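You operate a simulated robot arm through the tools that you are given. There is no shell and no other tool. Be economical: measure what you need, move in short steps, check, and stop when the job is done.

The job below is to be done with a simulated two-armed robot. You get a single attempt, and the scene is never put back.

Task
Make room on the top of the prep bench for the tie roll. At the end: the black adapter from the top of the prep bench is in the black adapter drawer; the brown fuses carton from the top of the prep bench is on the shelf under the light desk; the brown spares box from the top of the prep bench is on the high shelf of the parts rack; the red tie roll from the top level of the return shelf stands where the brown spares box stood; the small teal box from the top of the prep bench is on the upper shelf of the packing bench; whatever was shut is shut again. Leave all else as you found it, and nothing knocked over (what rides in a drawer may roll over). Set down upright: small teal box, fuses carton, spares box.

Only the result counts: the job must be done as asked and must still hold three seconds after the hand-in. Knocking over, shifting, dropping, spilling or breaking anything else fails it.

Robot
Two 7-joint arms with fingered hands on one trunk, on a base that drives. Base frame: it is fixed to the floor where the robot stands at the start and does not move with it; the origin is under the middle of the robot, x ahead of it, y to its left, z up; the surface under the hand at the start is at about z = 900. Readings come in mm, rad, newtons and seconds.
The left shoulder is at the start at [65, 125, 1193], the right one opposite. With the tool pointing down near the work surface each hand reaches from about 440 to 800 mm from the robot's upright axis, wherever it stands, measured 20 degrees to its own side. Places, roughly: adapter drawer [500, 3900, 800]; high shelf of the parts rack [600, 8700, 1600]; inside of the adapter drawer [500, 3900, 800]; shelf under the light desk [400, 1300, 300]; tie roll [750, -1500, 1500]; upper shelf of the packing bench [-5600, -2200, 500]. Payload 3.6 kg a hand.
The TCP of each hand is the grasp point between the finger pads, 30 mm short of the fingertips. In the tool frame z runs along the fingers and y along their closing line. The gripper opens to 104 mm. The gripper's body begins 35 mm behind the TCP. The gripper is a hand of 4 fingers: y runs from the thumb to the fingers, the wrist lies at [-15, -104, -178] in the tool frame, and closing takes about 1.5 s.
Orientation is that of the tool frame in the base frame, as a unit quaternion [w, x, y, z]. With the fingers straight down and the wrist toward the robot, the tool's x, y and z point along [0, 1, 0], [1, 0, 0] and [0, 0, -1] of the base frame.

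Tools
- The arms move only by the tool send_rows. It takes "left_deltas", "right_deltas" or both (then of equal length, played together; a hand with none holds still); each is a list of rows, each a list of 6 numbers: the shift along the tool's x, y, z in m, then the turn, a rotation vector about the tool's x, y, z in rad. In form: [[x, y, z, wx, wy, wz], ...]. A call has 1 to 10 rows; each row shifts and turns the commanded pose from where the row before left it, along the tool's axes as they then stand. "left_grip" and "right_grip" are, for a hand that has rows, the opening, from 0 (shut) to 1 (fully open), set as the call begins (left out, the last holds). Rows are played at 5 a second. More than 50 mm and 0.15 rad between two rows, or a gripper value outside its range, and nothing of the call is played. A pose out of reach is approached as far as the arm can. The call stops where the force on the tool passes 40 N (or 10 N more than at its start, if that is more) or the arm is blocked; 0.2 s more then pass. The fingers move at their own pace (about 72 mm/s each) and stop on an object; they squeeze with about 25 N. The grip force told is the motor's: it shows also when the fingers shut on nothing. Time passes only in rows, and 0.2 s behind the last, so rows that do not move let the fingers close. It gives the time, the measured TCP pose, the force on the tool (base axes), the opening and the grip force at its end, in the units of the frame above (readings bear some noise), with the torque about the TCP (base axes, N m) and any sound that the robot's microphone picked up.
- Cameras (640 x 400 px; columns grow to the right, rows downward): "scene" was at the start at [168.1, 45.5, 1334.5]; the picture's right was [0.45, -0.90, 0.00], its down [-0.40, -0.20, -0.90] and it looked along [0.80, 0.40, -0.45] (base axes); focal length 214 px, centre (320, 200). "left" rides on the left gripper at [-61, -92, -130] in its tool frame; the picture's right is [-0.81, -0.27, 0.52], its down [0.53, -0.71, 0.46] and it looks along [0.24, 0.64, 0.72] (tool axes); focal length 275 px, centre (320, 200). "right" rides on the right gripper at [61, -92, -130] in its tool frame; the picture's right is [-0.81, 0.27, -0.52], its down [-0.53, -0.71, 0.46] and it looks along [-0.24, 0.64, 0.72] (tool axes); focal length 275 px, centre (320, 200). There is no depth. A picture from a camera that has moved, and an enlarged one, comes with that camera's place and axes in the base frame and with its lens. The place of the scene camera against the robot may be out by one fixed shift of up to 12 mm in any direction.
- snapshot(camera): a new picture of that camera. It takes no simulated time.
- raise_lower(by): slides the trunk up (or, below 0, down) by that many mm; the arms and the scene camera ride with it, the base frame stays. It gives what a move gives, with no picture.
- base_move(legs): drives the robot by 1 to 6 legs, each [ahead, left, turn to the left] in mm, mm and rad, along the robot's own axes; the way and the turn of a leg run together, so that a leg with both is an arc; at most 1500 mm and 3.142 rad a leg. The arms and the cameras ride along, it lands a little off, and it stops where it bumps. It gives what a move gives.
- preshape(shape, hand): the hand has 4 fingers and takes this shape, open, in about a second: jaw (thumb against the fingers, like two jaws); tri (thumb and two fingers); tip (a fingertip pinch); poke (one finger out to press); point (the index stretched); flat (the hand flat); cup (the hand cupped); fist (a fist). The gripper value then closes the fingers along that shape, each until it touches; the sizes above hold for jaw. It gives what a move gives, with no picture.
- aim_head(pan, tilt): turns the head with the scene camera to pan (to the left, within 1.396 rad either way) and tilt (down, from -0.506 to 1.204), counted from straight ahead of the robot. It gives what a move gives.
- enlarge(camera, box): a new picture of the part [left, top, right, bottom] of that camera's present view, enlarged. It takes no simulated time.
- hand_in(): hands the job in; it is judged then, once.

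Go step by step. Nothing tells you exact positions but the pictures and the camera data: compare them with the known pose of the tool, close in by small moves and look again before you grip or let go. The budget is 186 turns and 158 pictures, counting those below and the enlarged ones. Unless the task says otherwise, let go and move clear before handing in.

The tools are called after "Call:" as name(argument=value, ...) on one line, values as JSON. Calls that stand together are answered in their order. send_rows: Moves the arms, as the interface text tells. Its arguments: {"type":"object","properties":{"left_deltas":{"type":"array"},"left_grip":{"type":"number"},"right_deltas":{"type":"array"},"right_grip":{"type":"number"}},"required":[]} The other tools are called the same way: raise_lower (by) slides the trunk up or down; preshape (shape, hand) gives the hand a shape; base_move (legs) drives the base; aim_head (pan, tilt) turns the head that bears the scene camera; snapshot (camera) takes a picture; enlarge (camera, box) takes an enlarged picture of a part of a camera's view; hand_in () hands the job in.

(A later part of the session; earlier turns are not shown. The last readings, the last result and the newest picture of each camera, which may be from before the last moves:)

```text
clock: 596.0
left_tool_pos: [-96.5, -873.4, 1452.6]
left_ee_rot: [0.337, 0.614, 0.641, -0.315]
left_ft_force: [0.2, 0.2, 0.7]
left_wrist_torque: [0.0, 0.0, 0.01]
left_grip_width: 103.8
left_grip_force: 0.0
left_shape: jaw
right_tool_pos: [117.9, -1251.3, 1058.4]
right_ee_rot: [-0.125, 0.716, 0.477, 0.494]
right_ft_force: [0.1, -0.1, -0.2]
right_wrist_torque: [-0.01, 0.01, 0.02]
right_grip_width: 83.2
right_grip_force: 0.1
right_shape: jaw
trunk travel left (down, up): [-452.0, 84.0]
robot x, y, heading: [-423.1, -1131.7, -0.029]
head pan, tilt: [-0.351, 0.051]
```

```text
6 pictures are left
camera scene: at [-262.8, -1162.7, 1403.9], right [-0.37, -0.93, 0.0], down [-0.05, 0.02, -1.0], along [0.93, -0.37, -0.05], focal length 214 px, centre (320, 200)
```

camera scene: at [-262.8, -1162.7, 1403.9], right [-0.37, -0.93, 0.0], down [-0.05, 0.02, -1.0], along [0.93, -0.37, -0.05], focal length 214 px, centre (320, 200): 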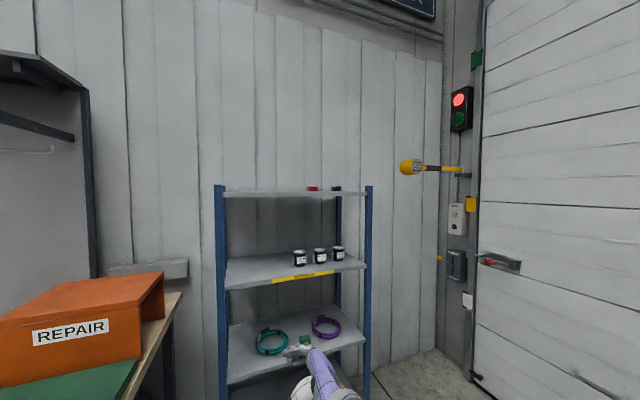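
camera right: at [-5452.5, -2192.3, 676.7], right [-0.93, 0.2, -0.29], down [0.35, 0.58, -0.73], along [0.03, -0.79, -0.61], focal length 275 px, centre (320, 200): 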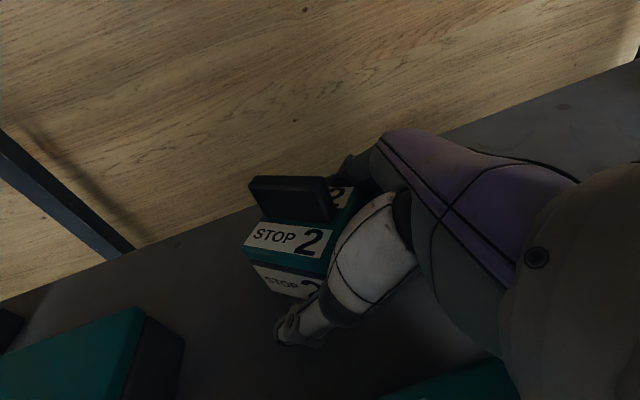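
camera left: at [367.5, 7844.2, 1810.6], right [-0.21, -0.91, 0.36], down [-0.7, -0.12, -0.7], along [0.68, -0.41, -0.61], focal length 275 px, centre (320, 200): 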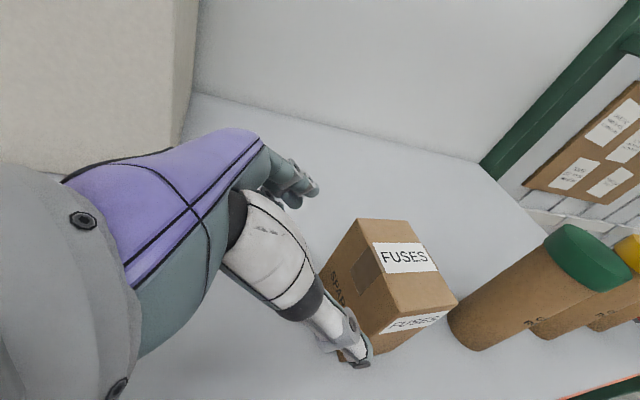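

The red roll sits on the top board around (750,−1528,~1400), with a black one to its right. I first tuck the right hand away safely, then drive up facing the rack.

Call:
send_rows(right_deltas=[[0, 0, 0, 0.0612, -0.1028, -0.0397], [0, 0, 0, 0.0612, -0.1028, -0.0397], [0, 0, 0, 0.0612, -0.1028, -0.0397], [0, 0, 0, 0.0612, -0.1028, -0.0397], [0, 0, 0, 0.0612, -0.1028, -0.0397], [0, 0, 0, 0.0612, -0.1028, -0.0397], [0, 0, 0, 0.0612, -0.1028, -0.0397], [0, 0, 0, 0.0612, -0.1028, -0.0397], [0, 0, 0, 0.0612, -0.1028, -0.0397], [0, 0, 0, 0, 0, 0]])

Call:
send_rows(right_deltas=[[-0.0202, -0.0278, -0.03, 0, 0, 0], [-0.0202, -0.0278, -0.03, 0, 0, 0], [-0.0202, -0.0278, -0.03, 0, 0, 0], [-0.0202, -0.0278, -0.03, 0, 0, 0], [-0.0202, -0.0278, -0.03, 0, 0, 0], [-0.0202, -0.0278, -0.03, 0, 0, 0], [-0.0202, -0.0278, -0.03, 0, 0, 0], [-0.0202, -0.0278, -0.03, 0, 0, 0], [-0.0202, -0.0278, -0.03, 0, 0, 0], [0, 0, 0, 0, 0, 0]])

Call:
raise_lower(by=83)

Call:
base_move(legs=[[250, -260, 0.029]])

```text
clock: 598.2
left_tool_pos: [-98.0, -873.4, 1454.0]
left_ee_rot: [0.336, 0.614, 0.64, -0.316]
left_ft_force: [-0.1, -0.5, -0.2]
left_wrist_torque: [0.02, 0.0, -0.03]
left_grip_width: 104.2
left_grip_force: 0.1
left_shape: jaw
right_tool_pos: [99.5, -1269.9, 1022.4]
right_ee_rot: [0.0, 0.708, 0.706, -0.002]
right_ft_force: [-0.2, 0.0, 0.1]
right_wrist_torque: [-0.02, 0.02, 0.0]
right_grip_width: 83.2
right_grip_force: 0.1
right_shape: jaw
right hand out of reach, approached as far as the arm can: row 1, 2, 3
trunk travel left (down, up): [-452.0, 84.0]
robot x, y, heading: [-420.2, -1134.1, -0.028]
head pan, tilt: [-0.351, 0.051]
```

```text
clock: 600.4
left_tool_pos: [-95.6, -873.4, 1452.1]
left_ee_rot: [0.336, 0.613, 0.641, -0.316]
left_ft_force: [0.0, 0.2, 0.4]
left_wrist_torque: [0.01, -0.01, -0.05]
left_grip_width: 104.1
left_grip_force: 0.1
left_shape: jaw
right_tool_pos: [-147.6, -1451.2, 1293.8]
right_ee_rot: [-0.002, 0.707, 0.707, 0.0]
right_ft_force: [0.1, -0.5, -0.5]
right_wrist_torque: [0.04, -0.01, 0.04]
right_grip_width: 83.0
right_grip_force: 0.0
right_shape: jaw
trunk travel left (down, up): [-452.0, 84.0]
robot x, y, heading: [-421.0, -1130.0, -0.027]
head pan, tilt: [-0.351, 0.051]
```

```text
clock: 601.5
left_tool_pos: [-95.9, -871.6, 1534.5]
left_ee_rot: [0.336, 0.613, 0.641, -0.317]
left_ft_force: [0.9, -0.1, -0.7]
left_wrist_torque: [-0.02, 0.03, 0.03]
left_grip_width: 103.9
left_grip_force: 0.0
left_shape: jaw
right_tool_pos: [-147.5, -1449.7, 1375.4]
right_ee_rot: [-0.002, 0.708, 0.706, -0.001]
right_ft_force: [0.3, 0.4, 0.7]
right_wrist_torque: [-0.01, -0.01, -0.01]
right_grip_width: 83.2
right_grip_force: 0.0
right_shape: jaw
trunk travel left (down, up): [-535.0, 1.0]
robot x, y, heading: [-420.4, -1131.4, -0.026]
head pan, tilt: [-0.351, 0.051]
```

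```text
clock: 604.5
left_tool_pos: [143.3, -1124.5, 1537.0]
left_ee_rot: [0.344, 0.6, 0.653, -0.308]
left_ft_force: [-0.4, -0.2, 0.4]
left_wrist_torque: [-0.03, -0.03, 0.02]
left_grip_width: 103.6
left_grip_force: 0.2
left_shape: jaw
right_tool_pos: [113.8, -1702.5, 1375.8]
right_ee_rot: [-0.001, 0.693, 0.721, -0.001]
right_ft_force: [-0.5, -0.1, -0.6]
right_wrist_torque: [0.02, 0.02, 0.02]
right_grip_width: 83.1
right_grip_force: 0.1
right_shape: jaw
trunk travel left (down, up): [-535.0, 1.0]
robot x, y, heading: [-169.0, -1400.0, 0.019]
head pan, tilt: [-0.351, 0.051]
```

I take an enlarged view of the top board with the roll.

Call:
aim_head(pan=-0.18, tilt=0.12)

Call:
enlarge(camera="scene", box=[240, 150, 400, 250])

```text
clock: 605.2
left_tool_pos: [142.5, -1125.1, 1536.5]
left_ee_rot: [0.343, 0.6, 0.654, -0.308]
left_ft_force: [0.3, -0.1, -0.2]
left_wrist_torque: [-0.02, -0.01, 0.01]
left_grip_width: 103.9
left_grip_force: 0.0
left_shape: jaw
right_tool_pos: [114.3, -1702.6, 1376.7]
right_ee_rot: [-0.001, 0.693, 0.721, 0.0]
right_ft_force: [-0.6, -0.2, -0.8]
right_wrist_torque: [0.04, -0.01, -0.02]
right_grip_width: 83.1
right_grip_force: 0.0
right_shape: jaw
trunk travel left (down, up): [-535.0, 1.0]
robot x, y, heading: [-168.0, -1401.1, 0.021]
head pan, tilt: [-0.18, 0.12]
```

```text
4.00 times, centred on (320, 200) of scene
camera zoom: at [-77.4, -1407.4, 1488.9], right [-0.16, -0.99, 0.0], down [-0.12, 0.02, -0.99], along [0.98, -0.16, -0.12], focal length 858 px, centre (320, 200)
```

zoom: 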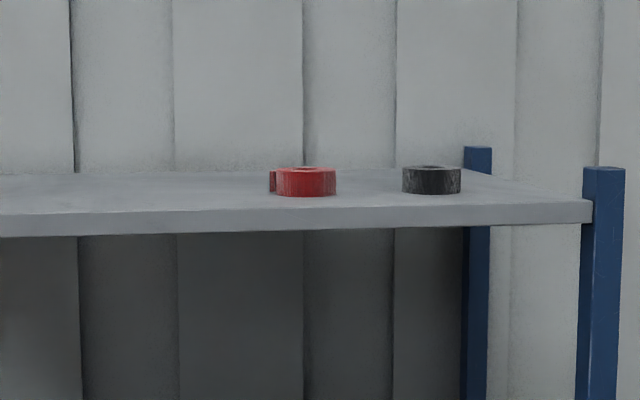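

It's a small flat roll, ~55 mm wide and ~22 mm high. I bring the left hand inward in free air and drive to a pose left of the roll, above the board.

Call:
send_rows(left_deltas=[[-0.0177, 0.0283, 0.0253, 0, 0, 0], [-0.0177, 0.0283, 0.0253, 0, 0, 0], [-0.0177, 0.0283, 0.0253, 0, 0, 0], [-0.0177, 0.0283, 0.0253, 0, 0, 0], [-0.0177, 0.0283, 0.0253, 0, 0, 0], [-0.0177, 0.0283, 0.0253, 0, 0, 0], [-0.0177, 0.0283, 0.0253, 0, 0, 0], [-0.0177, 0.0283, 0.0253, 0, 0, 0], [-0.0177, 0.0283, 0.0253, 0, 0, 0], [0, 0, 0, 0, 0, 0]])

Call:
base_move(legs=[[250, -30, -0.02]])

```text
clock: 607.4
left_tool_pos: [374.1, -1335.9, 1536.2]
left_ee_rot: [0.343, 0.6, 0.654, -0.309]
left_ft_force: [0.0, -0.1, 0.3]
left_wrist_torque: [0.0, -0.03, -0.02]
left_grip_width: 103.8
left_grip_force: 0.0
left_shape: jaw
left hand out of reach, approached as far as the arm can: row 8, 9
right_tool_pos: [115.8, -1702.9, 1375.9]
right_ee_rot: [-0.001, 0.693, 0.721, 0.0]
right_ft_force: [-0.3, -0.3, -0.1]
right_wrist_torque: [-0.05, 0.0, 0.04]
right_grip_width: 83.2
right_grip_force: 0.0
right_shape: jaw
trunk travel left (down, up): [-535.0, 1.0]
robot x, y, heading: [-167.8, -1394.5, 0.02]
head pan, tilt: [-0.18, 0.12]
```

```text
clock: 609.2
left_tool_pos: [622.2, -1376.6, 1538.3]
left_ee_rot: [0.341, 0.608, 0.646, -0.313]
left_ft_force: [0.1, 0.1, -0.6]
left_wrist_torque: [0.0, 0.0, 0.01]
left_grip_width: 104.3
left_grip_force: 0.0
left_shape: jaw
right_tool_pos: [354.0, -1738.6, 1377.6]
right_ee_rot: [0.0, 0.703, 0.711, 0.0]
right_ft_force: [-0.6, 0.8, 0.2]
right_wrist_torque: [0.02, 0.0, -0.03]
right_grip_width: 83.2
right_grip_force: 0.1
right_shape: jaw
trunk travel left (down, up): [-535.0, 1.0]
robot x, y, heading: [81.6, -1426.8, -0.009]
head pan, tilt: [-0.18, 0.12]
```

One hand-camera view to pinpoint the roll.

Call:
enlarge(camera="left", box=[250, 130, 490, 280])

```text
2.67 times, centred on (370, 205) of left
camera zoom: at [523.9, -1310.9, 1661.7], right [-0.22, -0.9, 0.37], down [-0.7, -0.11, -0.7], along [0.68, -0.41, -0.61], focal length 734 px, centre (187, 187)
```

zoom: 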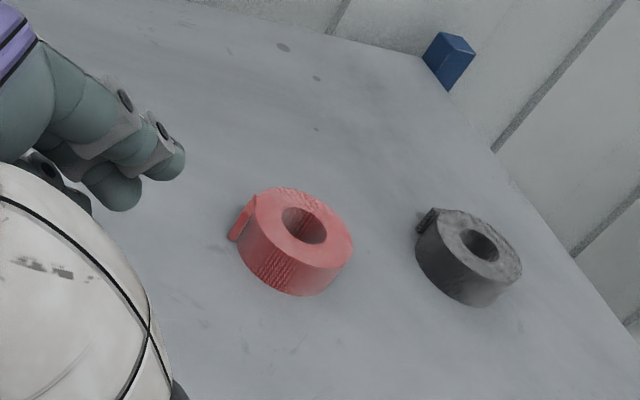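

Roll centre ≈ (763,−1530), top ~1420. I move the base 100 ahead and the hand to just above-left of the roll, then in with force checks.

Call:
base_move(legs=[[100, 0, 0.009]])

Call:
send_rows(left_deltas=[[0.004, 0.011, 0.0313, 0, 0, 0], [0.004, 0.011, 0.0313, 0, 0, 0], [0.004, 0.011, 0.0313, 0, 0, 0], [0, 0, 0, 0, 0, 0]])

```text
clock: 610.4
left_tool_pos: [722.2, -1372.5, 1537.8]
left_ee_rot: [0.342, 0.606, 0.648, -0.311]
left_ft_force: [0.6, -1.1, -0.1]
left_wrist_torque: [0.02, 0.02, -0.01]
left_grip_width: 104.0
left_grip_force: 0.1
left_shape: jaw
right_tool_pos: [457.1, -1736.2, 1377.2]
right_ee_rot: [0.0, 0.7, 0.714, 0.0]
right_ft_force: [0.6, 0.1, -0.3]
right_wrist_torque: [0.0, -0.02, -0.02]
right_grip_width: 83.0
right_grip_force: 0.0
right_shape: jaw
trunk travel left (down, up): [-535.0, 1.0]
robot x, y, heading: [178.3, -1424.9, 0.007]
head pan, tilt: [-0.18, 0.12]
```

```text
clock: 611.4
left_tool_pos: [745.3, -1376.9, 1503.2]
left_ee_rot: [0.342, 0.605, 0.648, -0.312]
left_ft_force: [-0.2, 0.0, 1.5]
left_wrist_torque: [0.05, 0.01, 0.03]
left_grip_width: 104.1
left_grip_force: 0.0
left_shape: jaw
left hand out of reach, approached as far as the arm can: row 1, 2, 3
right_tool_pos: [456.9, -1736.4, 1378.0]
right_ee_rot: [0.0, 0.7, 0.714, 0.0]
right_ft_force: [-0.2, 0.3, -0.6]
right_wrist_torque: [0.03, -0.04, -0.01]
right_grip_width: 83.2
right_grip_force: 0.0
right_shape: jaw
trunk travel left (down, up): [-535.0, 1.0]
robot x, y, heading: [175.0, -1426.1, 0.004]
head pan, tilt: [-0.18, 0.12]
```

The arm cannot reach further inward, so I shift the base instead: right 133, ahead 17, then lower by trunk.

Call:
base_move(legs=[[17, -131, 0]])

```text
clock: 613.1
left_tool_pos: [763.3, -1501.6, 1503.5]
left_ee_rot: [0.342, 0.605, 0.648, -0.311]
left_ft_force: [-0.1, -0.2, 1.4]
left_wrist_torque: [-0.01, -0.04, -0.02]
left_grip_width: 104.0
left_grip_force: 0.1
left_shape: jaw
right_tool_pos: [475.1, -1863.0, 1376.7]
right_ee_rot: [0.0, 0.699, 0.715, 0.0]
right_ft_force: [-0.2, -0.4, -0.3]
right_wrist_torque: [-0.02, -0.05, -0.04]
right_grip_width: 83.1
right_grip_force: 0.1
right_shape: jaw
trunk travel left (down, up): [-535.0, 1.0]
robot x, y, heading: [195.7, -1552.1, 0.001]
head pan, tilt: [-0.18, 0.12]
```

I trim 9 mm and lower 48 mm, then check with the hand camera.

Call:
base_move(legs=[[0, -9, 0]])

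Call:
raise_lower(by=-48)

Call:
snapshot(camera="left")

```text
clock: 613.9
left_tool_pos: [763.8, -1510.6, 1503.5]
left_ee_rot: [0.342, 0.604, 0.649, -0.311]
left_ft_force: [0.1, 0.2, -0.4]
left_wrist_torque: [-0.03, 0.01, -0.03]
left_grip_width: 104.1
left_grip_force: 0.1
left_shape: jaw
right_tool_pos: [474.9, -1871.0, 1378.2]
right_ee_rot: [0.001, 0.699, 0.716, 0.0]
right_ft_force: [0.1, 0.0, 0.1]
right_wrist_torque: [0.03, 0.04, 0.02]
right_grip_width: 83.3
right_grip_force: 0.1
right_shape: jaw
trunk travel left (down, up): [-535.0, 1.0]
robot x, y, heading: [195.3, -1559.8, -0.001]
head pan, tilt: [-0.18, 0.12]
```

```text
clock: 614.8
left_tool_pos: [763.2, -1510.4, 1455.8]
left_ee_rot: [0.344, 0.605, 0.648, -0.311]
left_ft_force: [0.2, -0.5, -0.3]
left_wrist_torque: [0.02, 0.02, 0.04]
left_grip_width: 103.9
left_grip_force: 0.0
left_shape: jaw
right_tool_pos: [473.5, -1871.2, 1329.9]
right_ee_rot: [0.0, 0.699, 0.715, 0.0]
right_ft_force: [-0.4, -0.6, 0.3]
right_wrist_torque: [0.0, -0.02, 0.03]
right_grip_width: 83.3
right_grip_force: 0.0
right_shape: jaw
trunk travel left (down, up): [-487.0, 49.0]
robot x, y, heading: [195.9, -1562.9, -0.001]
head pan, tilt: [-0.18, 0.12]
```

```text
3 pictures are left
camera left: at [662.2, -1446.2, 1579.7], right [-0.21, -0.91, 0.37], down [-0.7, -0.12, -0.71], along [0.68, -0.4, -0.61], focal length 275 px, centre (320, 200)
```

left: 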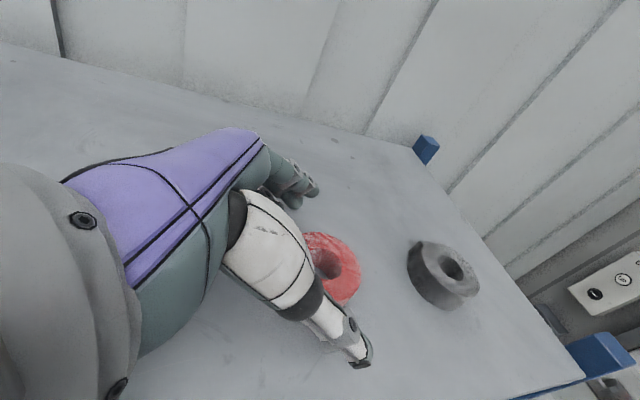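

The roll centre is ~32 mm ahead of the TCP; I shift 14 mm more and lower stepwise.

Call:
base_move(legs=[[4, -13, 0]])

Call:
raise_lower(by=-18)

Call:
raise_lower(by=-5)

Call:
raise_lower(by=-5)

```text
clock: 615.6
left_tool_pos: [766.0, -1522.3, 1454.9]
left_ee_rot: [0.344, 0.603, 0.649, -0.311]
left_ft_force: [0.0, 0.8, -0.2]
left_wrist_torque: [-0.02, -0.03, -0.01]
left_grip_width: 103.7
left_grip_force: 0.1
left_shape: jaw
right_tool_pos: [479.4, -1883.9, 1328.9]
right_ee_rot: [0.001, 0.698, 0.716, -0.001]
right_ft_force: [-0.5, 0.3, 0.2]
right_wrist_torque: [-0.01, 0.01, 0.04]
right_grip_width: 83.2
right_grip_force: 0.1
right_shape: jaw
trunk travel left (down, up): [-487.0, 49.0]
robot x, y, heading: [201.4, -1579.9, 0.002]
head pan, tilt: [-0.18, 0.12]
```

```text
clock: 616.3
left_tool_pos: [767.4, -1523.8, 1437.4]
left_ee_rot: [0.343, 0.604, 0.649, -0.311]
left_ft_force: [1.6, -0.8, 3.0]
left_wrist_torque: [0.02, -0.21, -0.03]
left_grip_width: 104.0
left_grip_force: 0.1
left_shape: jaw
right_tool_pos: [478.8, -1884.4, 1310.3]
right_ee_rot: [0.0, 0.698, 0.716, 0.0]
right_ft_force: [0.0, -0.5, 1.0]
right_wrist_torque: [0.01, 0.01, -0.02]
right_grip_width: 82.8
right_grip_force: 0.0
right_shape: jaw
trunk travel left (down, up): [-469.0, 67.0]
robot x, y, heading: [198.3, -1578.4, 0.001]
head pan, tilt: [-0.18, 0.12]
```

```text
clock: 616.8
left_tool_pos: [766.6, -1523.4, 1433.1]
left_ee_rot: [0.344, 0.604, 0.649, -0.311]
left_ft_force: [-1.2, 1.7, 8.7]
left_wrist_torque: [0.08, -0.58, 0.09]
left_grip_width: 103.7
left_grip_force: 0.1
left_shape: jaw
right_tool_pos: [478.6, -1884.2, 1306.3]
right_ee_rot: [0.001, 0.699, 0.715, 0.0]
right_ft_force: [0.3, -0.5, 0.1]
right_wrist_torque: [-0.01, -0.03, 0.01]
right_grip_width: 83.0
right_grip_force: 0.0
right_shape: jaw
trunk travel left (down, up): [-464.0, 72.0]
robot x, y, heading: [197.4, -1575.1, 0.006]
head pan, tilt: [-0.18, 0.12]
```

```text
clock: 617.4
left_tool_pos: [766.2, -1523.1, 1431.0]
left_ee_rot: [0.345, 0.603, 0.649, -0.311]
left_ft_force: [-2.8, 3.1, 17.1]
left_wrist_torque: [0.13, -1.12, 0.27]
left_grip_width: 103.8
left_grip_force: 0.0
left_shape: jaw
right_tool_pos: [478.1, -1885.3, 1300.5]
right_ee_rot: [0.002, 0.698, 0.716, 0.0]
right_ft_force: [-0.2, -0.4, 0.0]
right_wrist_torque: [0.02, 0.02, 0.01]
right_grip_width: 83.0
right_grip_force: 0.0
right_shape: jaw
trunk travel left (down, up): [-459.0, 77.0]
robot x, y, heading: [196.3, -1576.3, 0.005]
head pan, tilt: [-0.18, 0.12]
```

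Fingertips touch the board (~1410). I ease up 6 mm and close on the roll.

Call:
raise_lower(by=8)

Call:
send_rows(left_deltas=[[0, 0, 0, 0, 0, 0], [0, 0, 0, 0, 0, 0], [0, 0, 0, 0, 0, 0], [0, 0, 0, 0, 0, 0], [0, 0, 0, 0, 0, 0], [0, 0, 0, 0, 0, 0], [0, 0, 0, 0, 0, 0], [0, 0, 0, 0, 0, 0]], left_grip=0.0)

Call:
raise_lower(by=40)

```text
clock: 617.9
left_tool_pos: [765.2, -1523.1, 1434.3]
left_ee_rot: [0.342, 0.604, 0.649, -0.311]
left_ft_force: [1.0, -1.9, 6.1]
left_wrist_torque: [-0.04, -0.52, -0.08]
left_grip_width: 104.1
left_grip_force: 0.0
left_shape: jaw
right_tool_pos: [479.3, -1885.2, 1308.3]
right_ee_rot: [-0.001, 0.698, 0.716, 0.0]
right_ft_force: [-0.5, -0.2, -0.5]
right_wrist_torque: [-0.02, -0.01, 0.0]
right_grip_width: 82.8
right_grip_force: 0.0
right_shape: jaw
trunk travel left (down, up): [-467.0, 69.0]
robot x, y, heading: [198.9, -1578.8, 0.004]
head pan, tilt: [-0.18, 0.12]
```

```text
clock: 619.7
left_tool_pos: [766.4, -1522.6, 1435.4]
left_ee_rot: [0.344, 0.605, 0.648, -0.311]
left_ft_force: [2.8, -0.1, 12.3]
left_wrist_torque: [-0.1, -0.69, 0.02]
left_grip_width: 49.2
left_grip_force: 25.4
left_shape: jaw
right_tool_pos: [479.4, -1884.0, 1307.9]
right_ee_rot: [0.0, 0.698, 0.716, -0.001]
right_ft_force: [-0.6, -1.0, -0.5]
right_wrist_torque: [0.0, 0.0, 0.01]
right_grip_width: 83.1
right_grip_force: 0.0
right_shape: jaw
trunk travel left (down, up): [-467.0, 69.0]
robot x, y, heading: [200.4, -1579.4, 0.009]
head pan, tilt: [-0.18, 0.12]
```

```text
clock: 620.6
left_tool_pos: [767.7, -1523.4, 1472.9]
left_ee_rot: [0.34, 0.603, 0.65, -0.313]
left_ft_force: [0.7, -0.4, -0.2]
left_wrist_torque: [-0.05, 0.03, 0.02]
left_grip_width: 49.2
left_grip_force: 24.6
left_shape: jaw
right_tool_pos: [480.8, -1885.2, 1348.6]
right_ee_rot: [-0.001, 0.699, 0.716, 0.0]
right_ft_force: [0.4, 0.4, -0.3]
right_wrist_torque: [0.0, 0.02, 0.01]
right_grip_width: 83.1
right_grip_force: 0.1
right_shape: jaw
trunk travel left (down, up): [-507.0, 29.0]
robot x, y, heading: [198.3, -1573.4, 0.001]
head pan, tilt: [-0.18, 0.12]
```

The roll is held (49 mm). I back out of the rack and lower the hand in free air to the posture needed for the bench.

Call:
base_move(legs=[[-520, 0, 0]])

Call:
send_rows(left_deltas=[[0.0383, 0, 0.0271, 0, 0, 0], [0.0383, 0, 0.0271, 0, 0, 0], [0.0383, 0, 0.0271, 0, 0, 0], [0.0383, 0, 0.0271, 0, 0, 0], [0.0383, 0, 0.0271, 0, 0, 0], [0.0383, 0, 0.0271, 0, 0, 0], [0.0383, 0, 0.0271, 0, 0, 0], [0.0383, 0, 0.0271, 0, 0, 0], [0.0383, 0, 0.0271, 0, 0, 0], [0, 0, 0, 0, 0, 0]])

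Call:
raise_lower(by=28)

```text
clock: 623.6
left_tool_pos: [246.8, -1527.1, 1474.3]
left_ee_rot: [0.341, 0.606, 0.648, -0.313]
left_ft_force: [0.1, -0.2, 0.1]
left_wrist_torque: [-0.02, 0.0, 0.0]
left_grip_width: 49.1
left_grip_force: 24.5
left_shape: jaw
right_tool_pos: [-43.2, -1887.0, 1349.1]
right_ee_rot: [0.0, 0.701, 0.713, -0.001]
right_ft_force: [-0.3, -0.5, -1.0]
right_wrist_torque: [0.0, 0.0, 0.01]
right_grip_width: 83.0
right_grip_force: 0.1
right_shape: jaw
trunk travel left (down, up): [-507.0, 29.0]
robot x, y, heading: [-324.5, -1576.8, -0.008]
head pan, tilt: [-0.18, 0.12]
```

```text
clock: 625.8
left_tool_pos: [250.8, -1529.1, 1050.3]
left_ee_rot: [0.342, 0.607, 0.647, -0.312]
left_ft_force: [-0.2, 0.9, 0.0]
left_wrist_torque: [0.02, 0.03, 0.0]
left_grip_width: 48.8
left_grip_force: 25.1
left_shape: jaw
right_tool_pos: [-45.5, -1887.5, 1348.7]
right_ee_rot: [0.0, 0.701, 0.713, 0.0]
right_ft_force: [0.1, 0.2, 0.0]
right_wrist_torque: [-0.01, -0.03, 0.02]
right_grip_width: 83.0
right_grip_force: 0.1
right_shape: jaw
trunk travel left (down, up): [-507.0, 29.0]
robot x, y, heading: [-319.7, -1576.2, -0.008]
head pan, tilt: [-0.18, 0.12]
```

```text
clock: 626.5
left_tool_pos: [251.2, -1529.4, 1122.4]
left_ee_rot: [0.366, 0.618, 0.633, -0.288]
left_ft_force: [-0.5, -0.2, -0.6]
left_wrist_torque: [0.03, 0.02, -0.02]
left_grip_width: 49.0
left_grip_force: 25.1
left_shape: jaw
right_tool_pos: [-44.5, -1886.7, 1375.2]
right_ee_rot: [-0.001, 0.701, 0.713, -0.001]
right_ft_force: [0.6, -0.3, -0.5]
right_wrist_torque: [-0.01, 0.05, -0.01]
right_grip_width: 83.2
right_grip_force: 0.0
right_shape: jaw
trunk travel left (down, up): [-535.0, 1.0]
robot x, y, heading: [-320.6, -1572.3, -0.004]
head pan, tilt: [-0.18, 0.12]
```

The arm shifted when the trunk rose; I settle it and extend the hand forward a bit to leave that cramped posture.

Call:
send_rows(left_deltas=[[0, 0.03, 0, 0, 0, 0], [0, 0.03, 0, 0, 0, 0], [0, 0.02, 0, 0, 0, 0], [0, 0, 0, 0, 0, 0], [0, 0, 0, 0, 0, 0]])

```text
clock: 627.7
left_tool_pos: [296.8, -1498.2, 1154.2]
left_ee_rot: [0.367, 0.618, 0.632, -0.289]
left_ft_force: [-0.3, -0.3, -0.1]
left_wrist_torque: [0.03, -0.01, -0.02]
left_grip_width: 48.9
left_grip_force: 25.3
left_shape: jaw
left hand out of reach, approached as far as the arm can: row 1, 2, 3
right_tool_pos: [-43.0, -1885.3, 1376.2]
right_ee_rot: [0.0, 0.702, 0.713, 0.0]
right_ft_force: [0.6, -0.5, 0.0]
right_wrist_torque: [-0.02, 0.01, 0.01]
right_grip_width: 83.2
right_grip_force: 0.1
right_shape: jaw
trunk travel left (down, up): [-535.0, 1.0]
robot x, y, heading: [-322.8, -1575.5, -0.007]
head pan, tilt: [-0.18, 0.12]
```

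I return the arm toward the roomier posture that worked before (trunk at start height, hand further left), to recover the good elbow branch.

Call:
raise_lower(by=-111)

Call:
send_rows(left_deltas=[[0.017, -0.025, -0.0245, 0, 0, 0], [0.017, -0.025, -0.0245, 0, 0, 0], [0.017, -0.025, -0.0245, 0, 0, 0], [0.017, -0.025, -0.0245, 0, 0, 0], [0.017, -0.025, -0.0245, 0, 0, 0], [0, 0, 0, 0, 0, 0]])

```text
clock: 629.1
left_tool_pos: [298.5, -1498.4, 1045.0]
left_ee_rot: [0.368, 0.618, 0.632, -0.287]
left_ft_force: [0.8, 0.1, 0.1]
left_wrist_torque: [0.0, 0.0, 0.01]
left_grip_width: 48.8
left_grip_force: 25.3
left_shape: jaw
right_tool_pos: [-44.5, -1886.1, 1265.5]
right_ee_rot: [0.0, 0.702, 0.712, 0.001]
right_ft_force: [-0.6, 0.0, 1.1]
right_wrist_torque: [0.02, 0.01, 0.04]
right_grip_width: 83.1
right_grip_force: 0.1
right_shape: jaw
trunk travel left (down, up): [-424.0, 112.0]
robot x, y, heading: [-322.2, -1571.1, -0.006]
head pan, tilt: [-0.18, 0.12]
```

```text
clock: 630.5
left_tool_pos: [160.3, -1357.6, 1032.3]
left_ee_rot: [0.367, 0.618, 0.632, -0.289]
left_ft_force: [0.6, -0.5, -0.7]
left_wrist_torque: [-0.01, -0.01, 0.0]
left_grip_width: 48.8
left_grip_force: 24.9
left_shape: jaw
right_tool_pos: [-43.2, -1885.7, 1264.5]
right_ee_rot: [0.0, 0.701, 0.713, 0.0]
right_ft_force: [-0.4, 0.7, -0.6]
right_wrist_torque: [0.04, 0.01, 0.0]
right_grip_width: 83.0
right_grip_force: 0.2
right_shape: jaw
trunk travel left (down, up): [-424.0, 112.0]
robot x, y, heading: [-322.2, -1574.8, -0.013]
head pan, tilt: [-0.18, 0.12]
```

That branch tracks well. I level the roll, raise the trunk fully, and rehearse the final placing posture here in free air.

Call:
raise_lower(by=111)

Call:
send_rows(left_deltas=[[0, 0, 0, 0, 0, -0.107], [0.0057, 0.014, 0.0315, 0, 0, 0], [0.0057, 0.014, 0.0315, 0, 0, 0], [0.0057, 0.014, 0.0315, 0, 0, 0], [0.0057, 0.014, 0.0315, 0, 0, 0], [0.0057, 0.014, 0.0315, 0, 0, 0], [0.0057, 0.014, 0.0315, 0, 0, 0], [0.0057, 0.014, 0.0315, 0, 0, 0], [0.0057, 0.014, 0.0315, 0, 0, 0], [0, 0, 0, 0, 0, 0]])

```text
clock: 632.0
left_tool_pos: [163.5, -1359.5, 1142.5]
left_ee_rot: [0.366, 0.618, 0.633, -0.288]
left_ft_force: [0.5, -0.5, -0.9]
left_wrist_torque: [0.01, -0.01, 0.01]
left_grip_width: 48.7
left_grip_force: 25.0
left_shape: jaw
right_tool_pos: [-43.8, -1886.1, 1375.7]
right_ee_rot: [-0.002, 0.701, 0.713, -0.002]
right_ft_force: [-0.1, 0.0, 0.1]
right_wrist_torque: [-0.01, 0.02, 0.0]
right_grip_width: 83.1
right_grip_force: 0.1
right_shape: jaw
trunk travel left (down, up): [-535.0, 1.0]
robot x, y, heading: [-323.5, -1573.7, -0.006]
head pan, tilt: [-0.18, 0.12]
```

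```text
clock: 634.2
left_tool_pos: [227.6, -1471.0, 1054.8]
left_ee_rot: [0.35, 0.584, 0.664, -0.308]
left_ft_force: [-0.1, -0.8, -0.4]
left_wrist_torque: [0.02, -0.02, 0.01]
left_grip_width: 48.8
left_grip_force: 25.0
left_shape: jaw
left hand out of reach, approached as far as the arm can: row 6, 7, 8, 9
right_tool_pos: [-44.0, -1886.5, 1375.5]
right_ee_rot: [0.0, 0.702, 0.712, 0.001]
right_ft_force: [-0.4, 0.4, 0.3]
right_wrist_torque: [-0.01, 0.05, -0.02]
right_grip_width: 83.1
right_grip_force: 0.1
right_shape: jaw
trunk travel left (down, up): [-535.0, 1.0]
robot x, y, heading: [-317.7, -1573.8, -0.007]
head pan, tilt: [-0.18, 0.12]
```

I extend forward first, then inward, as in the sequence that worked before.

Call:
send_rows(left_deltas=[[0, 0.033, 0.002, 0, 0, 0], [0, 0.033, 0.002, 0, 0, 0], [0, 0.033, 0.002, 0, 0, 0], [-0.0172, -0.0026, 0.0245, 0, 0, 0], [-0.0172, -0.0026, 0.0245, 0, 0, 0], [0, 0, 0, 0, 0, 0]])

```text
clock: 635.6
left_tool_pos: [272.2, -1497.2, 1112.5]
left_ee_rot: [0.351, 0.584, 0.665, -0.307]
left_ft_force: [0.5, 0.0, -1.1]
left_wrist_torque: [0.0, -0.02, 0.02]
left_grip_width: 48.6
left_grip_force: 24.8
left_shape: jaw
left hand out of reach, approached as far as the arm can: row 1, 2, 3, 4, 5
right_tool_pos: [-43.1, -1885.1, 1377.3]
right_ee_rot: [0.0, 0.702, 0.713, 0.0]
right_ft_force: [-0.8, 0.0, 0.4]
right_wrist_torque: [0.05, -0.02, -0.04]
right_grip_width: 83.3
right_grip_force: 0.0
right_shape: jaw
trunk travel left (down, up): [-535.0, 1.0]
robot x, y, heading: [-321.9, -1572.8, -0.007]
head pan, tilt: [-0.18, 0.12]
```

This branch stays limited when the hand points fully right. If the robot itself is turned ~28° right, the hand needs less twist; I rehearse that relative posture here.

Call:
send_rows(left_deltas=[[0, 0, 0, -0.1, 0, -0.07], [0, 0, 0, -0.1, 0, -0.07], [0, 0, 0, -0.1, 0, -0.07], [0, 0, 0, -0.1, 0, -0.07], [0, 0, 0, 0, 0, 0]])

Call:
send_rows(left_deltas=[[0.033, 0, 0.023, 0, 0, 0], [0.033, 0, 0.023, 0, 0, 0], [0.033, 0, 0.023, 0, 0, 0], [0.033, 0, 0.023, 0, 0, 0], [0, 0, 0, 0, 0, 0]])

```text
clock: 636.8
left_tool_pos: [259.6, -1430.7, 1088.8]
left_ee_rot: [0.419, 0.429, 0.766, -0.233]
left_ft_force: [0.3, -0.3, 0.1]
left_wrist_torque: [0.0, 0.0, -0.01]
left_grip_width: 48.6
left_grip_force: 25.4
left_shape: jaw
left hand out of reach, approached as far as the arm can: row 1, 3, 4
right_tool_pos: [-43.7, -1887.4, 1376.7]
right_ee_rot: [0.0, 0.701, 0.713, -0.001]
right_ft_force: [0.5, 0.3, 0.6]
right_wrist_torque: [0.0, 0.01, 0.0]
right_grip_width: 83.0
right_grip_force: 0.1
right_shape: jaw
trunk travel left (down, up): [-535.0, 1.0]
robot x, y, heading: [-322.5, -1569.2, -0.008]
head pan, tilt: [-0.18, 0.12]
```

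```text
clock: 638.0
left_tool_pos: [220.3, -1393.5, 1021.9]
left_ee_rot: [0.414, 0.424, 0.773, -0.228]
left_ft_force: [0.2, 0.8, -0.5]
left_wrist_torque: [0.02, -0.03, 0.0]
left_grip_width: 48.4
left_grip_force: 24.7
left_shape: jaw
left hand out of reach, approached as far as the arm can: row 1, 2, 3, 4
right_tool_pos: [-44.3, -1885.6, 1377.0]
right_ee_rot: [0.0, 0.702, 0.712, 0.0]
right_ft_force: [-0.5, 0.9, 1.0]
right_wrist_torque: [0.0, 0.01, 0.01]
right_grip_width: 83.4
right_grip_force: 0.2
right_shape: jaw
trunk travel left (down, up): [-535.0, 1.0]
robot x, y, heading: [-322.4, -1572.6, -0.003]
head pan, tilt: [-0.18, 0.12]
```

I try reaching the extended posture another way: first up, then forward, later down.

Call:
send_rows(left_deltas=[[-0.0375, 0, -0.025, 0, 0, 0], [-0.0375, 0, -0.025, 0, 0, 0], [-0.0375, 0, -0.025, 0, 0, 0], [-0.0375, 0, -0.025, 0, 0, 0], [-0.0375, 0, -0.025, 0, 0, 0], [-0.0114, 0.032, 0.017, 0, 0, 0], [-0.0114, 0.032, 0.017, 0, 0, 0], [-0.0114, 0.032, 0.017, 0, 0, 0], [-0.0114, 0.032, 0.017, 0, 0, 0], [0, 0, 0, 0, 0, 0]])

Call:
send_rows(left_deltas=[[-0.0114, 0.032, 0.017, 0, 0, 0], [0, 0, 0, 0.1, 0, 0.07], [0, 0, 0, 0.1, 0, 0.07], [0, 0, 0, 0.1, 0, 0.07], [0, 0, 0, 0.1, 0, 0.07], [0, 0, 0, 0, 0, 0]])

```text
clock: 640.2
left_tool_pos: [362.1, -1350.9, 1238.1]
left_ee_rot: [0.415, 0.425, 0.771, -0.229]
left_ft_force: [-0.2, -0.4, 0.4]
left_wrist_torque: [0.01, 0.02, 0.0]
left_grip_width: 48.2
left_grip_force: 24.6
left_shape: jaw
left hand out of reach, approached as far as the arm can: row 4, 5, 6, 7, 8, 9
right_tool_pos: [-45.4, -1887.5, 1376.1]
right_ee_rot: [0.0, 0.701, 0.713, 0.0]
right_ft_force: [0.0, 0.5, 0.4]
right_wrist_torque: [0.04, -0.02, -0.01]
right_grip_width: 83.1
right_grip_force: 0.1
right_shape: jaw
trunk travel left (down, up): [-535.0, 1.0]
robot x, y, heading: [-322.8, -1576.6, -0.007]
head pan, tilt: [-0.18, 0.12]
```

```text
clock: 641.6
left_tool_pos: [340.7, -1367.2, 1270.6]
left_ee_rot: [0.348, 0.6, 0.647, -0.317]
left_ft_force: [-0.2, 0.1, -1.2]
left_wrist_torque: [0.01, 0.02, 0.01]
left_grip_width: 48.4
left_grip_force: 25.7
left_shape: jaw
left hand out of reach, approached as far as the arm can: row 2, 3, 4, 5
right_tool_pos: [-44.2, -1886.3, 1376.7]
right_ee_rot: [0.0, 0.701, 0.713, 0.0]
right_ft_force: [-0.8, -1.0, 0.5]
right_wrist_torque: [0.02, 0.02, 0.0]
right_grip_width: 83.2
right_grip_force: 0.1
right_shape: jaw
trunk travel left (down, up): [-535.0, 1.0]
robot x, y, heading: [-320.3, -1571.3, -0.006]
head pan, tilt: [-0.18, 0.12]
```

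From this extended pose I try going straight down.

Call:
send_rows(left_deltas=[[0.037, 0, 0.026, 0, 0, 0], [0.037, 0, 0.026, 0, 0, 0], [0.037, 0, 0.026, 0, 0, 0], [0.037, 0, 0.026, 0, 0, 0], [0.037, 0, 0.026, 0, 0, 0], [0.037, 0, 0.026, 0, 0, 0], [0, 0, 0, 0, 0, 0]])

Call:
send_rows(left_deltas=[[-0.0229, -0.0026, 0.0327, 0, 0, 0], [-0.0229, -0.0026, 0.0327, 0, 0, 0], [-0.0229, -0.0026, 0.0327, 0, 0, 0], [-0.0229, -0.0026, 0.0327, 0, 0, 0], [-0.0229, -0.0026, 0.0327, 0, 0, 0], [0, 0, 0, 0, 0, 0]])

```text
clock: 643.2
left_tool_pos: [232.2, -1406.9, 1157.1]
left_ee_rot: [0.347, 0.599, 0.649, -0.316]
left_ft_force: [0.5, -0.3, -0.1]
left_wrist_torque: [0.04, -0.01, -0.02]
left_grip_width: 48.5
left_grip_force: 24.7
left_shape: jaw
left hand out of reach, approached as far as the arm can: row 1, 2, 3, 4, 5, 6
right_tool_pos: [-44.1, -1886.3, 1377.0]
right_ee_rot: [0.0, 0.702, 0.713, 0.0]
right_ft_force: [0.0, -0.4, 0.0]
right_wrist_torque: [-0.01, -0.02, 0.01]
right_grip_width: 83.1
right_grip_force: 0.1
right_shape: jaw
trunk travel left (down, up): [-535.0, 1.0]
robot x, y, heading: [-323.5, -1576.8, -0.006]
head pan, tilt: [-0.18, 0.12]
```

```text
clock: 644.6
left_tool_pos: [227.9, -1564.6, 1159.8]
left_ee_rot: [0.35, 0.601, 0.644, -0.318]
left_ft_force: [0.0, -0.9, -1.5]
left_wrist_torque: [-0.04, 0.01, 0.02]
left_grip_width: 48.2
left_grip_force: 24.7
left_shape: jaw
left hand out of reach, approached as far as the arm can: row 5
right_tool_pos: [-44.1, -1886.2, 1375.6]
right_ee_rot: [0.0, 0.702, 0.713, 0.0]
right_ft_force: [0.0, 0.2, 0.5]
right_wrist_torque: [0.0, -0.01, -0.01]
right_grip_width: 83.1
right_grip_force: 0.1
right_shape: jaw
trunk travel left (down, up): [-535.0, 1.0]
robot x, y, heading: [-320.7, -1573.3, -0.005]
head pan, tilt: [-0.18, 0.12]
```

Inward now works here. I try lowering from this pose.

Call:
send_rows(left_deltas=[[0.033, 0, 0.023, 0, 0, 0], [0.033, 0, 0.023, 0, 0, 0], [0.033, 0, 0.023, 0, 0, 0], [0.033, 0, 0.023, 0, 0, 0], [0.033, 0, 0.023, 0, 0, 0], [0, 0, 0, 0, 0, 0]])

```text
clock: 646.0
left_tool_pos: [177.4, -1498.3, 1043.6]
left_ee_rot: [0.35, 0.601, 0.646, -0.315]
left_ft_force: [-1.1, 1.1, -0.8]
left_wrist_torque: [0.0, 0.02, 0.0]
left_grip_width: 48.3
left_grip_force: 24.7
left_shape: jaw
left hand out of reach, approached as far as the arm can: row 1, 2, 3, 4, 5
right_tool_pos: [-43.9, -1885.9, 1376.0]
right_ee_rot: [0.0, 0.702, 0.712, 0.0]
right_ft_force: [0.3, -0.5, 0.5]
right_wrist_torque: [0.0, -0.01, 0.02]
right_grip_width: 83.1
right_grip_force: 0.1
right_shape: jaw
trunk travel left (down, up): [-535.0, 1.0]
robot x, y, heading: [-326.2, -1573.8, -0.008]
head pan, tilt: [-0.18, 0.12]
```

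I look once at the arm's actual posture.

Call:
aim_head(pan=0.25, tilt=0.7)

Call:
snapshot(camera="scene")

```text
clock: 647.0
left_tool_pos: [176.7, -1497.7, 1043.2]
left_ee_rot: [0.349, 0.601, 0.645, -0.316]
left_ft_force: [-0.1, -0.7, 0.1]
left_wrist_torque: [0.02, 0.0, 0.01]
left_grip_width: 48.2
left_grip_force: 25.5
left_shape: jaw
right_tool_pos: [-42.9, -1885.7, 1377.1]
right_ee_rot: [0.0, 0.701, 0.713, 0.0]
right_ft_force: [-0.4, 0.8, -0.4]
right_wrist_torque: [-0.02, 0.0, 0.01]
right_grip_width: 83.1
right_grip_force: 0.0
right_shape: jaw
trunk travel left (down, up): [-535.0, 1.0]
robot x, y, heading: [-324.8, -1574.2, -0.009]
head pan, tilt: [0.25, 0.7]
```

```text
2 pictures are left
camera scene: at [-237.6, -1548.9, 1436.1], right [0.24, -0.97, 0.0], down [-0.62, -0.15, -0.77], along [0.74, 0.18, -0.64], focal length 214 px, centre (320, 200)
```

scene: 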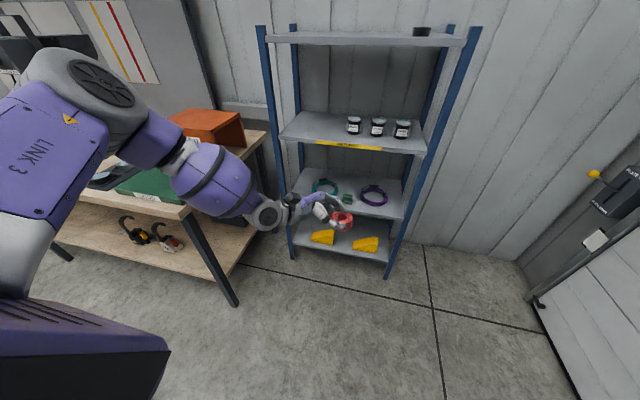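

The elbow is high in this posture, which suits passing over the strip. I set the hand back to the good relative pose and raise the right hand well out of the cables' way.

Call:
send_rows(left_deltas=[[-0.034, 0.0115, -0.0025, 0, 0, 0], [-0.034, 0.0115, -0.0025, 0, 0, 0], [-0.034, 0.0115, -0.0025, 0, 0, 0], [-0.034, 0.0115, -0.0025, 0, 0, 0], [0, 0, 0, 0, 0, 0], [0, 0, 0, 0, 0, 0]], right_deltas=[[0, -0.01, -0.04, 0, 0, 0], [0, -0.01, -0.04, 0, 0, 0], [0, -0.01, -0.04, 0, 0, 0], [0, -0.01, -0.04, 0, 0, 0], [0, -0.01, -0.04, 0, 0, 0], [0, 0, 0, 0, 0, 0]])

```text
clock: 648.4
left_tool_pos: [228.4, -1564.1, 1162.6]
left_ee_rot: [0.352, 0.601, 0.644, -0.317]
left_ft_force: [-0.3, -0.4, -0.6]
left_wrist_torque: [0.03, 0.0, 0.01]
left_grip_width: 48.4
left_grip_force: 24.6
left_shape: jaw
right_tool_pos: [-59.0, -1873.8, 1557.0]
right_ee_rot: [0.001, 0.702, 0.712, 0.0]
right_ft_force: [0.9, 0.4, 0.2]
right_wrist_torque: [0.03, -0.04, 0.01]
right_grip_width: 82.8
right_grip_force: 0.0
right_shape: jaw
right hand out of reach, approached as far as the arm can: row 4, 5
trunk travel left (down, up): [-535.0, 1.0]
robot x, y, heading: [-322.9, -1575.5, -0.008]
head pan, tilt: [0.25, 0.7]
```

Posture set. I drive back to the bench, left of the spares spot.

Call:
base_move(legs=[[-130, 0, 0.008], [0, 1125, 0], [0, 1125, 0]])

```text
clock: 669.0
left_tool_pos: [89.9, 681.0, 1161.2]
left_ee_rot: [0.353, 0.595, 0.649, -0.315]
left_ft_force: [0.1, 0.4, 0.1]
left_wrist_torque: [-0.01, 0.0, 0.0]
left_grip_width: 48.1
left_grip_force: 25.3
left_shape: jaw
right_tool_pos: [-190.1, 364.2, 1555.3]
right_ee_rot: [0.0, 0.695, 0.719, 0.0]
right_ft_force: [-0.1, -0.1, 1.1]
right_wrist_torque: [0.0, 0.0, 0.01]
right_grip_width: 83.0
right_grip_force: 0.0
right_shape: jaw
trunk travel left (down, up): [-535.0, 1.0]
robot x, y, heading: [-459.5, 663.3, 0.015]
head pan, tilt: [0.25, 0.7]
```

I lower the trunk slightly, align to y≈745 and drive in to x≈400 over the plugs.

Call:
raise_lower(by=-38)

Call:
base_move(legs=[[0, 72, -0.016], [305, 0, 0]])

```text
clock: 669.8
left_tool_pos: [88.8, 680.3, 1124.7]
left_ee_rot: [0.355, 0.595, 0.649, -0.315]
left_ft_force: [0.0, -0.2, 0.2]
left_wrist_torque: [0.03, 0.01, -0.03]
left_grip_width: 47.8
left_grip_force: 25.2
left_shape: jaw
right_tool_pos: [-129.6, 365.5, 1476.9]
right_ee_rot: [-0.051, 0.692, 0.718, -0.049]
right_ft_force: [-0.7, 0.3, 0.0]
right_wrist_torque: [-0.02, -0.05, 0.0]
right_grip_width: 83.2
right_grip_force: 0.0
right_shape: jaw
trunk travel left (down, up): [-497.0, 39.0]
robot x, y, heading: [-461.1, 662.4, 0.013]
head pan, tilt: [0.25, 0.7]
```

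```text
clock: 672.8
left_tool_pos: [397.0, 740.0, 1123.5]
left_ee_rot: [0.351, 0.601, 0.644, -0.318]
left_ft_force: [0.8, 0.9, 0.5]
left_wrist_torque: [0.0, 0.04, 0.0]
left_grip_width: 47.9
left_grip_force: 24.8
left_shape: jaw
right_tool_pos: [173.5, 428.3, 1476.9]
right_ee_rot: [-0.053, 0.699, 0.711, -0.05]
right_ft_force: [-0.1, 0.2, -0.9]
right_wrist_torque: [0.01, 0.01, -0.01]
right_grip_width: 83.0
right_grip_force: 0.1
right_shape: jaw
trunk travel left (down, up): [-497.0, 39.0]
robot x, y, heading: [-153.3, 730.3, -0.004]
head pan, tilt: [0.25, 0.7]
```

Clear so far. I lower to 1077 and drive the remaining 178 mm in, staying below and left of the hanging cable.

Call:
raise_lower(by=-46)

Call:
base_move(legs=[[178, 0, 0]])

```text
clock: 673.7
left_tool_pos: [395.8, 739.8, 1079.1]
left_ee_rot: [0.351, 0.601, 0.643, -0.318]
left_ft_force: [0.5, -0.5, -0.4]
left_wrist_torque: [-0.01, 0.01, -0.02]
left_grip_width: 48.0
left_grip_force: 24.5
left_shape: jaw
right_tool_pos: [218.4, 428.8, 1386.4]
right_ee_rot: [-0.096, 0.694, 0.707, -0.091]
right_ft_force: [0.3, -0.3, -0.1]
right_wrist_torque: [0.01, 0.01, 0.02]
right_grip_width: 83.2
right_grip_force: 0.1
right_shape: jaw
trunk travel left (down, up): [-451.0, 85.0]
robot x, y, heading: [-154.3, 729.3, -0.007]
head pan, tilt: [0.25, 0.7]
```

```text
clock: 675.2
left_tool_pos: [557.1, 759.8, 1076.9]
left_ee_rot: [0.351, 0.598, 0.646, -0.318]
left_ft_force: [0.8, 0.2, 0.3]
left_wrist_torque: [0.04, 0.0, -0.02]
left_grip_width: 47.9
left_grip_force: 24.5
left_shape: jaw
right_tool_pos: [382.5, 447.9, 1385.5]
right_ee_rot: [-0.097, 0.692, 0.71, -0.092]
right_ft_force: [1.0, -0.3, 0.1]
right_wrist_torque: [-0.03, 0.02, -0.01]
right_grip_width: 83.2
right_grip_force: 0.1
right_shape: jaw
trunk travel left (down, up): [-451.0, 85.0]
robot x, y, heading: [8.3, 744.3, 0.004]
head pan, tilt: [0.25, 0.7]
stopped in leg 1: the robot was blocked; the commanded pose is now the measured one
```

The base is blocked at x≈8, and the right hand drifts forward as the trunk lowers. I pull the right hand back to a stable pose first and back the base off 20 mm.

Call:
base_move(legs=[[-22, 0, 0]])

Call:
send_rows(right_deltas=[[0, -0.035, 0.01, 0, 0, 0], [0, -0.035, 0.01, 0, 0, 0], [0, -0.035, 0.01, 0, 0, 0], [0, -0.025, 0.01, 0, 0, 0], [0, 0, 0, 0, 0, 0]])

```text
clock: 676.0
left_tool_pos: [533.7, 758.8, 1078.3]
left_ee_rot: [0.351, 0.599, 0.646, -0.318]
left_ft_force: [0.2, -0.4, 0.0]
left_wrist_torque: [0.03, 0.01, -0.01]
left_grip_width: 48.0
left_grip_force: 25.0
left_shape: jaw
right_tool_pos: [359.6, 445.3, 1384.3]
right_ee_rot: [-0.098, 0.692, 0.709, -0.092]
right_ft_force: [0.3, 0.2, 0.7]
right_wrist_torque: [0.02, 0.02, 0.01]
right_grip_width: 83.1
right_grip_force: 0.0
right_shape: jaw
trunk travel left (down, up): [-451.0, 85.0]
robot x, y, heading: [-17.4, 743.0, 0.002]
head pan, tilt: [0.25, 0.7]
```

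```text
clock: 677.2
left_tool_pos: [533.5, 759.4, 1077.3]
left_ee_rot: [0.351, 0.599, 0.646, -0.317]
left_ft_force: [0.0, 0.0, -1.3]
left_wrist_torque: [0.0, 0.0, -0.03]
left_grip_width: 48.3
left_grip_force: 25.1
left_shape: jaw
right_tool_pos: [273.4, 476.3, 1326.0]
right_ee_rot: [-0.099, 0.692, 0.709, -0.091]
right_ft_force: [-0.3, -0.9, 0.9]
right_wrist_torque: [-0.02, 0.0, 0.0]
right_grip_width: 83.3
right_grip_force: 0.1
right_shape: jaw
right hand out of reach, approached as far as the arm can: row 1, 2, 3, 4
trunk travel left (down, up): [-451.0, 85.0]
robot x, y, heading: [-14.6, 741.7, 0.0]
head pan, tilt: [0.25, 0.7]
```

Right hand is stable. I lower the trunk 85 mm so the hand passes beneath the cables, then sidestep right.

Call:
raise_lower(by=-85)

Call:
base_move(legs=[[0, -80, 0]])

```text
clock: 678.4
left_tool_pos: [531.6, 726.9, 1055.3]
left_ee_rot: [0.385, 0.626, 0.617, -0.28]
left_ft_force: [-0.1, -0.2, -0.6]
left_wrist_torque: [0.04, -0.03, -0.01]
left_grip_width: 48.0
left_grip_force: 24.8
left_shape: jaw
right_tool_pos: [286.7, 456.7, 1207.0]
right_ee_rot: [-0.144, 0.685, 0.704, -0.123]
right_ft_force: [-0.1, 0.7, -0.2]
right_wrist_torque: [0.01, 0.02, 0.02]
right_grip_width: 83.0
right_grip_force: 0.2
right_shape: jaw
trunk travel left (down, up): [-366.0, 170.0]
robot x, y, heading: [-10.4, 743.6, -0.003]
head pan, tilt: [0.25, 0.7]
```

```text
clock: 679.6
left_tool_pos: [533.3, 713.0, 988.1]
left_ee_rot: [0.351, 0.592, 0.653, -0.316]
left_ft_force: [0.3, -0.1, -0.6]
left_wrist_torque: [0.01, 0.0, 0.04]
left_grip_width: 47.8
left_grip_force: 25.0
left_shape: jaw
right_tool_pos: [302.3, 427.5, 1208.0]
right_ee_rot: [-0.141, 0.682, 0.705, -0.134]
right_ft_force: [0.1, -0.5, 0.4]
right_wrist_torque: [0.03, 0.02, -0.01]
right_grip_width: 82.9
right_grip_force: 0.0
right_shape: jaw
trunk travel left (down, up): [-366.0, 170.0]
robot x, y, heading: [-17.6, 691.5, 0.008]
head pan, tilt: [0.25, 0.7]
stopped in leg 1: the robot was blocked; the commanded pose is now the measured one
```

Something hindered the arm briefly and the base is blocked again. I use one of the two remaining pictures to see the situation.

Call:
aim_head(pan=0.35, tilt=0.75)

Call:
snapshot(camera="scene")

```text
clock: 680.3
left_tool_pos: [531.7, 714.5, 988.5]
left_ee_rot: [0.351, 0.592, 0.652, -0.317]
left_ft_force: [0.1, 0.2, -0.7]
left_wrist_torque: [0.05, -0.01, -0.02]
left_grip_width: 47.8
left_grip_force: 25.0
left_shape: jaw
right_tool_pos: [302.3, 428.7, 1208.6]
right_ee_rot: [-0.141, 0.682, 0.705, -0.135]
right_ft_force: [0.5, -0.3, -0.9]
right_wrist_torque: [-0.01, 0.02, -0.01]
right_grip_width: 83.1
right_grip_force: 0.0
right_shape: jaw
trunk travel left (down, up): [-366.0, 170.0]
robot x, y, heading: [-18.0, 692.3, 0.008]
head pan, tilt: [0.351, 0.75]
```

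```text
1 pictures are left
camera scene: at [163.4, 726.2, 1247.2], right [0.35, -0.94, 0.0], down [-0.64, -0.24, -0.73], along [0.68, 0.26, -0.68], focal length 214 px, centre (320, 200)
```

scene: 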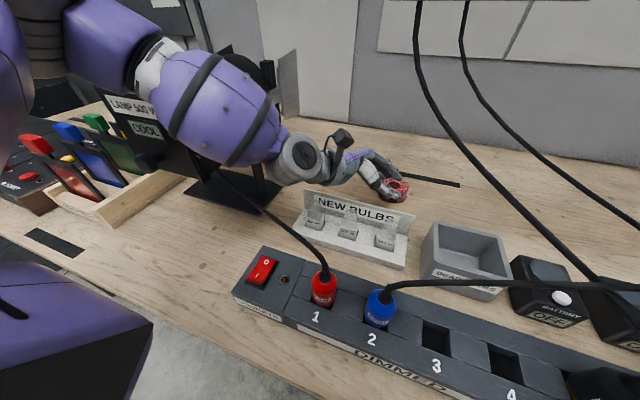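

The scene is intact: lamp upright, roll in hand, forearm beside the lamp. The base is stopped by the bench leg at its front right, so I extend the arm while backing the base in small alternating steps, then sidestep.

Call:
send_rows(left_deltas=[[-0.0012, 0.0225, 0.0018, 0, 0, 0], [-0.0012, 0.0225, 0.0018, 0, 0, 0], [0, 0, 0, 0, 0, 0]])

Call:
base_move(legs=[[-45, 0, -0.008]])

Call:
send_rows(left_deltas=[[-0.0012, 0.0225, 0.0018, 0, 0, 0], [-0.0012, 0.0225, 0.0018, 0, 0, 0], [0, 0, 0, 0, 0, 0]])

```text
clock: 681.1
left_tool_pos: [574.0, 708.3, 1000.9]
left_ee_rot: [0.356, 0.596, 0.649, -0.311]
left_ft_force: [0.5, 0.8, -0.5]
left_wrist_torque: [0.01, -0.03, 0.01]
left_grip_width: 47.7
left_grip_force: 24.6
left_shape: jaw
right_tool_pos: [294.8, 423.6, 1210.2]
right_ee_rot: [-0.139, 0.683, 0.705, -0.131]
right_ft_force: [-0.5, 0.1, 0.1]
right_wrist_torque: [0.01, -0.03, 0.02]
right_grip_width: 83.3
right_grip_force: 0.0
right_shape: jaw
trunk travel left (down, up): [-366.0, 170.0]
robot x, y, heading: [-17.9, 692.1, 0.008]
head pan, tilt: [0.351, 0.75]
```

```text
clock: 682.0
left_tool_pos: [548.6, 700.3, 996.1]
left_ee_rot: [0.352, 0.599, 0.646, -0.315]
left_ft_force: [0.4, 0.1, -0.8]
left_wrist_torque: [-0.02, 0.0, 0.02]
left_grip_width: 47.6
left_grip_force: 24.9
left_shape: jaw
right_tool_pos: [269.7, 422.1, 1207.4]
right_ee_rot: [-0.143, 0.685, 0.701, -0.133]
right_ft_force: [0.3, 0.1, -0.6]
right_wrist_torque: [-0.02, 0.03, -0.02]
right_grip_width: 83.3
right_grip_force: 0.2
right_shape: jaw
trunk travel left (down, up): [-366.0, 170.0]
robot x, y, heading: [-47.5, 685.2, 0.0]
head pan, tilt: [0.351, 0.75]
stopped in leg 1: the robot was blocked; the commanded pose is now the measured one
```

```text
clock: 682.8
left_tool_pos: [588.7, 698.0, 1012.8]
left_ee_rot: [0.36, 0.607, 0.639, -0.307]
left_ft_force: [0.5, 0.0, -0.3]
left_wrist_torque: [0.02, 0.02, -0.01]
left_grip_width: 47.7
left_grip_force: 24.9
left_shape: jaw
left hand out of reach, approached as far as the arm can: row 2
right_tool_pos: [263.9, 412.8, 1208.4]
right_ee_rot: [-0.142, 0.685, 0.703, -0.128]
right_ft_force: [0.0, 0.0, 0.3]
right_wrist_torque: [-0.02, 0.0, -0.02]
right_grip_width: 82.9
right_grip_force: 0.0
right_shape: jaw
trunk travel left (down, up): [-366.0, 170.0]
robot x, y, heading: [-49.2, 690.2, -0.001]
head pan, tilt: [0.351, 0.75]
```

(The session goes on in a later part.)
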